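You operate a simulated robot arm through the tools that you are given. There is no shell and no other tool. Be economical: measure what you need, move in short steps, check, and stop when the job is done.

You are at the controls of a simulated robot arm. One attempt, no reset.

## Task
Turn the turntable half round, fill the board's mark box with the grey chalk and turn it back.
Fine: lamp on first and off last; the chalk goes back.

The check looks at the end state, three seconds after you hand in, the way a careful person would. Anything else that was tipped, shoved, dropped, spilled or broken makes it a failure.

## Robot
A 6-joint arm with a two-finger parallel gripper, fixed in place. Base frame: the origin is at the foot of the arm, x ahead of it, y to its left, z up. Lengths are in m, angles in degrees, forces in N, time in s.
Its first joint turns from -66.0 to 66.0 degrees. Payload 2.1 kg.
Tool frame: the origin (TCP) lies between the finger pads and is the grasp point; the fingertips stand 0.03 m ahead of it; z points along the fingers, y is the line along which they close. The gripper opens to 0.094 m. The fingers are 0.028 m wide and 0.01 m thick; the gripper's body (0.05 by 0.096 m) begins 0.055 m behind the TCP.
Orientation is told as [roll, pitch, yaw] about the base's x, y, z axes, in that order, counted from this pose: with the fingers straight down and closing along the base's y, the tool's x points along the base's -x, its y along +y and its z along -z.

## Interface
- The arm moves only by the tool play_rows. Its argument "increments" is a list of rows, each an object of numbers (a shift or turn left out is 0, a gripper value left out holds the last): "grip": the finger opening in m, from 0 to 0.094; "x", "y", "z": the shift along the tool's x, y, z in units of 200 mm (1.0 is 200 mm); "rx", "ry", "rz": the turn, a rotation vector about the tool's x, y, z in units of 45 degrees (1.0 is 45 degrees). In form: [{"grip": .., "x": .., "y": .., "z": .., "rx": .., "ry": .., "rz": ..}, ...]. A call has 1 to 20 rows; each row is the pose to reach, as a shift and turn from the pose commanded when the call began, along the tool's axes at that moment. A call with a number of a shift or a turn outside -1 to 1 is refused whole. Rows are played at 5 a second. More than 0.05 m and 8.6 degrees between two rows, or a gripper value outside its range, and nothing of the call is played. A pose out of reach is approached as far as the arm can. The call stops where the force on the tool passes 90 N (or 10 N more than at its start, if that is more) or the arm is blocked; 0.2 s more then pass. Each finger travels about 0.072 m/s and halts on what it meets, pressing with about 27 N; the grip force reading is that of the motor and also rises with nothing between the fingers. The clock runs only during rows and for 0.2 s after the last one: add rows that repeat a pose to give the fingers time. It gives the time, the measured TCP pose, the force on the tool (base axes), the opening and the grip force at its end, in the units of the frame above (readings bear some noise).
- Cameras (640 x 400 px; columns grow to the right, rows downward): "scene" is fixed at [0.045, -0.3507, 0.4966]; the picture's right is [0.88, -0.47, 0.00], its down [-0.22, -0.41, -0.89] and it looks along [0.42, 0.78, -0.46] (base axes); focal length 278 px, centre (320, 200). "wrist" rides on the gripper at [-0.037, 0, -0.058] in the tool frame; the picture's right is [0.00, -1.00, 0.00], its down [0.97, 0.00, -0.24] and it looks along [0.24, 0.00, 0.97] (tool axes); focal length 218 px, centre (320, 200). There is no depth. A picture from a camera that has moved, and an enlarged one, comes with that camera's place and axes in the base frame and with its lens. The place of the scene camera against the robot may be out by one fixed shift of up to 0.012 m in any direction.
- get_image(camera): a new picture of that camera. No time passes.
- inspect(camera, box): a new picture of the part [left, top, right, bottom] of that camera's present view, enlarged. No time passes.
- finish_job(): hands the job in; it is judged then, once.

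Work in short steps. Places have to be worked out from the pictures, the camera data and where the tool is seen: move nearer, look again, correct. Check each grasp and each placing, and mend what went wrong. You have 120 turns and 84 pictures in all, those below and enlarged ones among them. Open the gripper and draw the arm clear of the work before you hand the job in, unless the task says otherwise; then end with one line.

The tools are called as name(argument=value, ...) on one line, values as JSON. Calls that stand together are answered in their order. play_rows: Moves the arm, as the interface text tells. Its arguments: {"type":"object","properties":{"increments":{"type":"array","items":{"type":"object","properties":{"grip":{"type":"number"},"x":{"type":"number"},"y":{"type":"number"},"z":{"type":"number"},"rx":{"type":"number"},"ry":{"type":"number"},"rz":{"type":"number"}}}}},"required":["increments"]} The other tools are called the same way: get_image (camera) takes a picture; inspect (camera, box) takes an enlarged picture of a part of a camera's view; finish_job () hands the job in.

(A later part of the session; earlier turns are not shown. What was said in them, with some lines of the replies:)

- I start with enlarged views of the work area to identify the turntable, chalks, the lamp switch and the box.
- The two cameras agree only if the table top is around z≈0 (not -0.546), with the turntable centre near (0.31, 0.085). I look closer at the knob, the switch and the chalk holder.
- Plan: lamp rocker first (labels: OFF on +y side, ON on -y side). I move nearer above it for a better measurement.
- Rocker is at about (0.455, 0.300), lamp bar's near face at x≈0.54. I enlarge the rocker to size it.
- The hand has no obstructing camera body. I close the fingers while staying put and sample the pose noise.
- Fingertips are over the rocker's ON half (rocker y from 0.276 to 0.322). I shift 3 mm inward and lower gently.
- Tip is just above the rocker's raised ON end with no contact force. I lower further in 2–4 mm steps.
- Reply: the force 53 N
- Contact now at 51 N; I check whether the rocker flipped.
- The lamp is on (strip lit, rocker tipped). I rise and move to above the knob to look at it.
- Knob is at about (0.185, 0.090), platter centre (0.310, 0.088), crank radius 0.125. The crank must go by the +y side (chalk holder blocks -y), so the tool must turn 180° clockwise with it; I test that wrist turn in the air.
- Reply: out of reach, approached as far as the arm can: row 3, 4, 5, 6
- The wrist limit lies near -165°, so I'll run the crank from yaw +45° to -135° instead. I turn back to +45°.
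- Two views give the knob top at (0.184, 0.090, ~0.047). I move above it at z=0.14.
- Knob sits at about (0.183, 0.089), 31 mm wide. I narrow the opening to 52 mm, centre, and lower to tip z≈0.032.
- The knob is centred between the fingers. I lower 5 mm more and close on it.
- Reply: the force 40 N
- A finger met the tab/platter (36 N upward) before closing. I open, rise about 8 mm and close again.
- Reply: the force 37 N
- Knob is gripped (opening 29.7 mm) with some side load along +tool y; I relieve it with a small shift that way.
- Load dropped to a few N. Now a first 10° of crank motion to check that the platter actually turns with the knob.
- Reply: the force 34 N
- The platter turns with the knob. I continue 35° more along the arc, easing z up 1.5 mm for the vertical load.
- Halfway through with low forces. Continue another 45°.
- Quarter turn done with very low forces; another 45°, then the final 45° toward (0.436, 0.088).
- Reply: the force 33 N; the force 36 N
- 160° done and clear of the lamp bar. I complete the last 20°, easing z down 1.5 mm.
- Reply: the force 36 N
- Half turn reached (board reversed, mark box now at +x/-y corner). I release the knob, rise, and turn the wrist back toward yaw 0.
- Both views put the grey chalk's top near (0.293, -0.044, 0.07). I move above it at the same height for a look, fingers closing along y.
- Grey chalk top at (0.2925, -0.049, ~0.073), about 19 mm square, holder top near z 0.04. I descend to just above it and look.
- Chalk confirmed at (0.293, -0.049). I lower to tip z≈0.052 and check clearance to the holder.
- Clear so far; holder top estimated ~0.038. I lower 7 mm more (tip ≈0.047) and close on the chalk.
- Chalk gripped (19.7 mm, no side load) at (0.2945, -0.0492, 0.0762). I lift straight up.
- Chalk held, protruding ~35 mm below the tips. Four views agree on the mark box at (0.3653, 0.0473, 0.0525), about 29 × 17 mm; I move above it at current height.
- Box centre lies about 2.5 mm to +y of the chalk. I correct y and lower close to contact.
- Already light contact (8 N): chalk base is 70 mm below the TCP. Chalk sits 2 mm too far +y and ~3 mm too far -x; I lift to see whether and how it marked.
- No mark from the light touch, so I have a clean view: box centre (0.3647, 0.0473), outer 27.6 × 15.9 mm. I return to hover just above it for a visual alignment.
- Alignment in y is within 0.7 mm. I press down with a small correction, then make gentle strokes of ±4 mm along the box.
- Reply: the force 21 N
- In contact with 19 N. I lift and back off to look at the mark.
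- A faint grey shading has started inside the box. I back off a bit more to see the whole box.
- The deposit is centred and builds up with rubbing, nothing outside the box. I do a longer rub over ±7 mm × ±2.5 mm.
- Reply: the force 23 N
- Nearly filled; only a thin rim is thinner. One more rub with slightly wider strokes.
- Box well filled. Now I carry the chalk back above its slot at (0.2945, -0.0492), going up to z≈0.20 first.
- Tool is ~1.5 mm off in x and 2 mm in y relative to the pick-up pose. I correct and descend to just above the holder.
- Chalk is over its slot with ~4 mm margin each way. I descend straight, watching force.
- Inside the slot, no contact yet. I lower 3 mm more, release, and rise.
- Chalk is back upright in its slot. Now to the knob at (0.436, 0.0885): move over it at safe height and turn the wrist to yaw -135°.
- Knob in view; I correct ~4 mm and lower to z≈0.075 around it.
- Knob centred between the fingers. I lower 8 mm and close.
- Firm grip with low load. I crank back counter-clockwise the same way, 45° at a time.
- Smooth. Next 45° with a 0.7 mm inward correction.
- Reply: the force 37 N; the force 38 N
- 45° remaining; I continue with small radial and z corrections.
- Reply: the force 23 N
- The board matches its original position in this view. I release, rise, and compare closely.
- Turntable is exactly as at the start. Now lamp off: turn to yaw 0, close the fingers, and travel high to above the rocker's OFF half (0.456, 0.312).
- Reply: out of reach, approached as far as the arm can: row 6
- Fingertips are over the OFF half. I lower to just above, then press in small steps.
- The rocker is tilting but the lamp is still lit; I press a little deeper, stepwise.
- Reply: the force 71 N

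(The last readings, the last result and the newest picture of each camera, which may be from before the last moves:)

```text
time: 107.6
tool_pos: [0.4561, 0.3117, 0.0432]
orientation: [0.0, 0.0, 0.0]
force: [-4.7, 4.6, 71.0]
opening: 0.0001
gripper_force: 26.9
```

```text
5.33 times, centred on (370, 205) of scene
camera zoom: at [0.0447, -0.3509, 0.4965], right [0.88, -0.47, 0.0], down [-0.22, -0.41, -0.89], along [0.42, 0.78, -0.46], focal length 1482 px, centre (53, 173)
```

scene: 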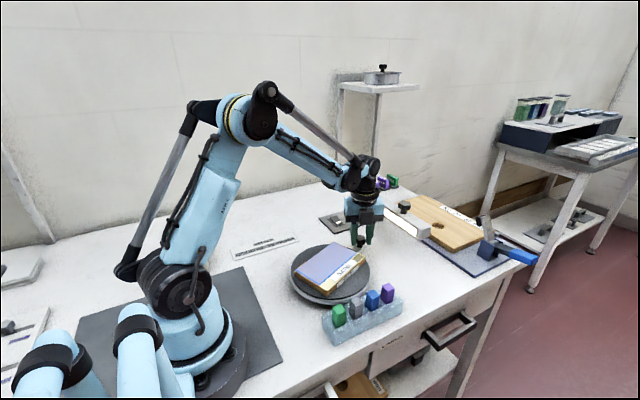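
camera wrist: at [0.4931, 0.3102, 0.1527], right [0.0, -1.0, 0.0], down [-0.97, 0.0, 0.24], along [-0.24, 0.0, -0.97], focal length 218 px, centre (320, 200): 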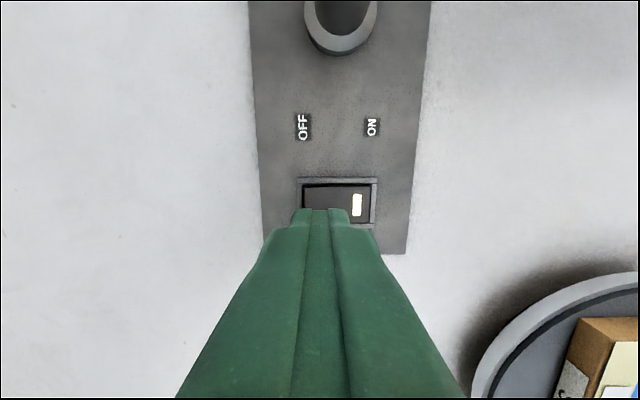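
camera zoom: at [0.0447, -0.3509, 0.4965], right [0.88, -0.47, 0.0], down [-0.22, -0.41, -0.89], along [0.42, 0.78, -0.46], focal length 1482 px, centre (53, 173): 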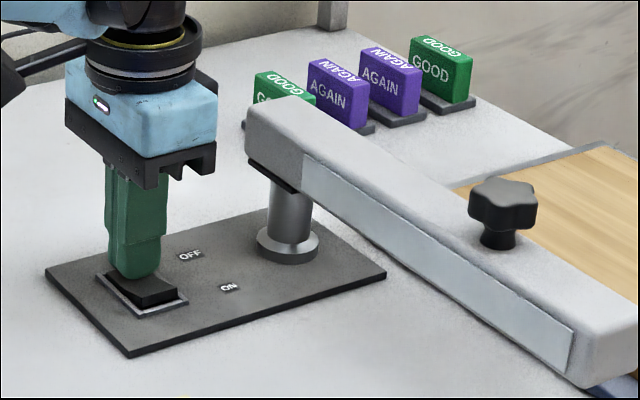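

The lamp is off. I rise clear, draw back, open the gripper and take a last look.

play_rows(increments=[{"z": -0.2}, {"z": -0.4}, {"z": -0.6}, {"z": -0.8}, {"z": -1.0}, {"z": -1.0}])

play_rows(increments=[{"x": 0.1, "z": -0.1, "y": -0.05, "grip": 0.04}, {"x": 0.2, "z": -0.2, "y": -0.1, "grip": 0.09}, {"x": 0.35, "z": -0.3, "y": -0.2}, {"x": 0.5, "z": -0.4, "y": -0.3}, {"x": 0.6, "z": -0.5, "y": -0.4}, {"x": 0.6, "z": -0.5, "y": -0.4}])

get_image(camera="scene")

get_image(camera="wrist")

inspect(camera="scene", box=[280, 235, 380, 295])

```text
time: 109.0
tool_pos: [0.4526, 0.3088, 0.2363]
orientation: [0.0, 0.0, -0.1]
force: [0.5, -1.0, 0.1]
opening: 0.0
gripper_force: 27.0
```

```text
time: 110.4
tool_pos: [0.3317, 0.2282, 0.3413]
orientation: [0.0, 0.0, -0.2]
force: [-0.2, -0.2, 0.6]
opening: 0.09
gripper_force: 0.2
```

```text
9 pictures are left
```

scene: 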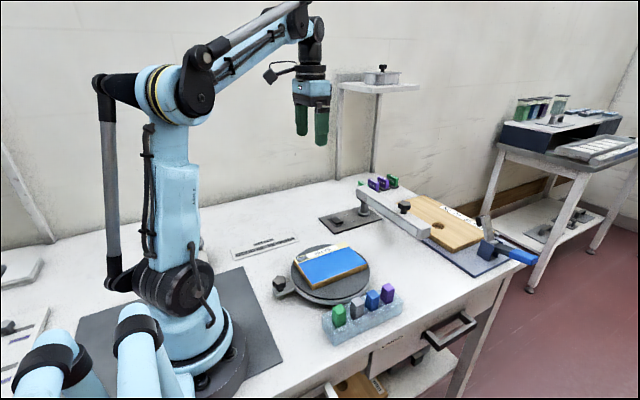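

```text
8 pictures are left
camera wrist: at [0.3685, 0.2276, 0.3992], right [0.0, -1.0, 0.0], down [-0.97, 0.0, 0.24], along [-0.24, 0.0, -0.97], focal length 218 px, centre (320, 200)
```

wrist: 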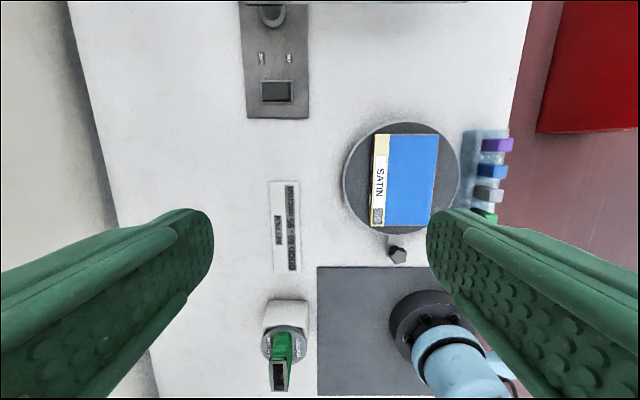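

```text
6.40 times, centred on (330, 265) of scene
camera zoom: at [0.045, -0.3507, 0.4966], right [0.88, -0.47, 0.0], down [-0.22, -0.41, -0.89], along [0.42, 0.78, -0.46], focal length 1778 px, centre (256, -216)
```

zoom: 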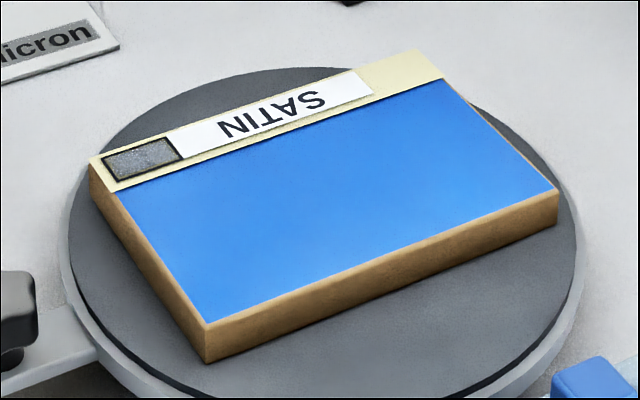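

The mark box is grey, the chalk is in its slot, the turntable is back and the lamp is off. The gripper is open and the arm is clear, so I hand in.

finish_job()

```text
The job is handed in.
```

I filled the board's mark box with the grey chalk with the turntable turned half round, then put the chalk back and turned the turntable back to its start position; the lamp went on first and off last. A thin rim inside the box's border is slightly lighter than the rest.
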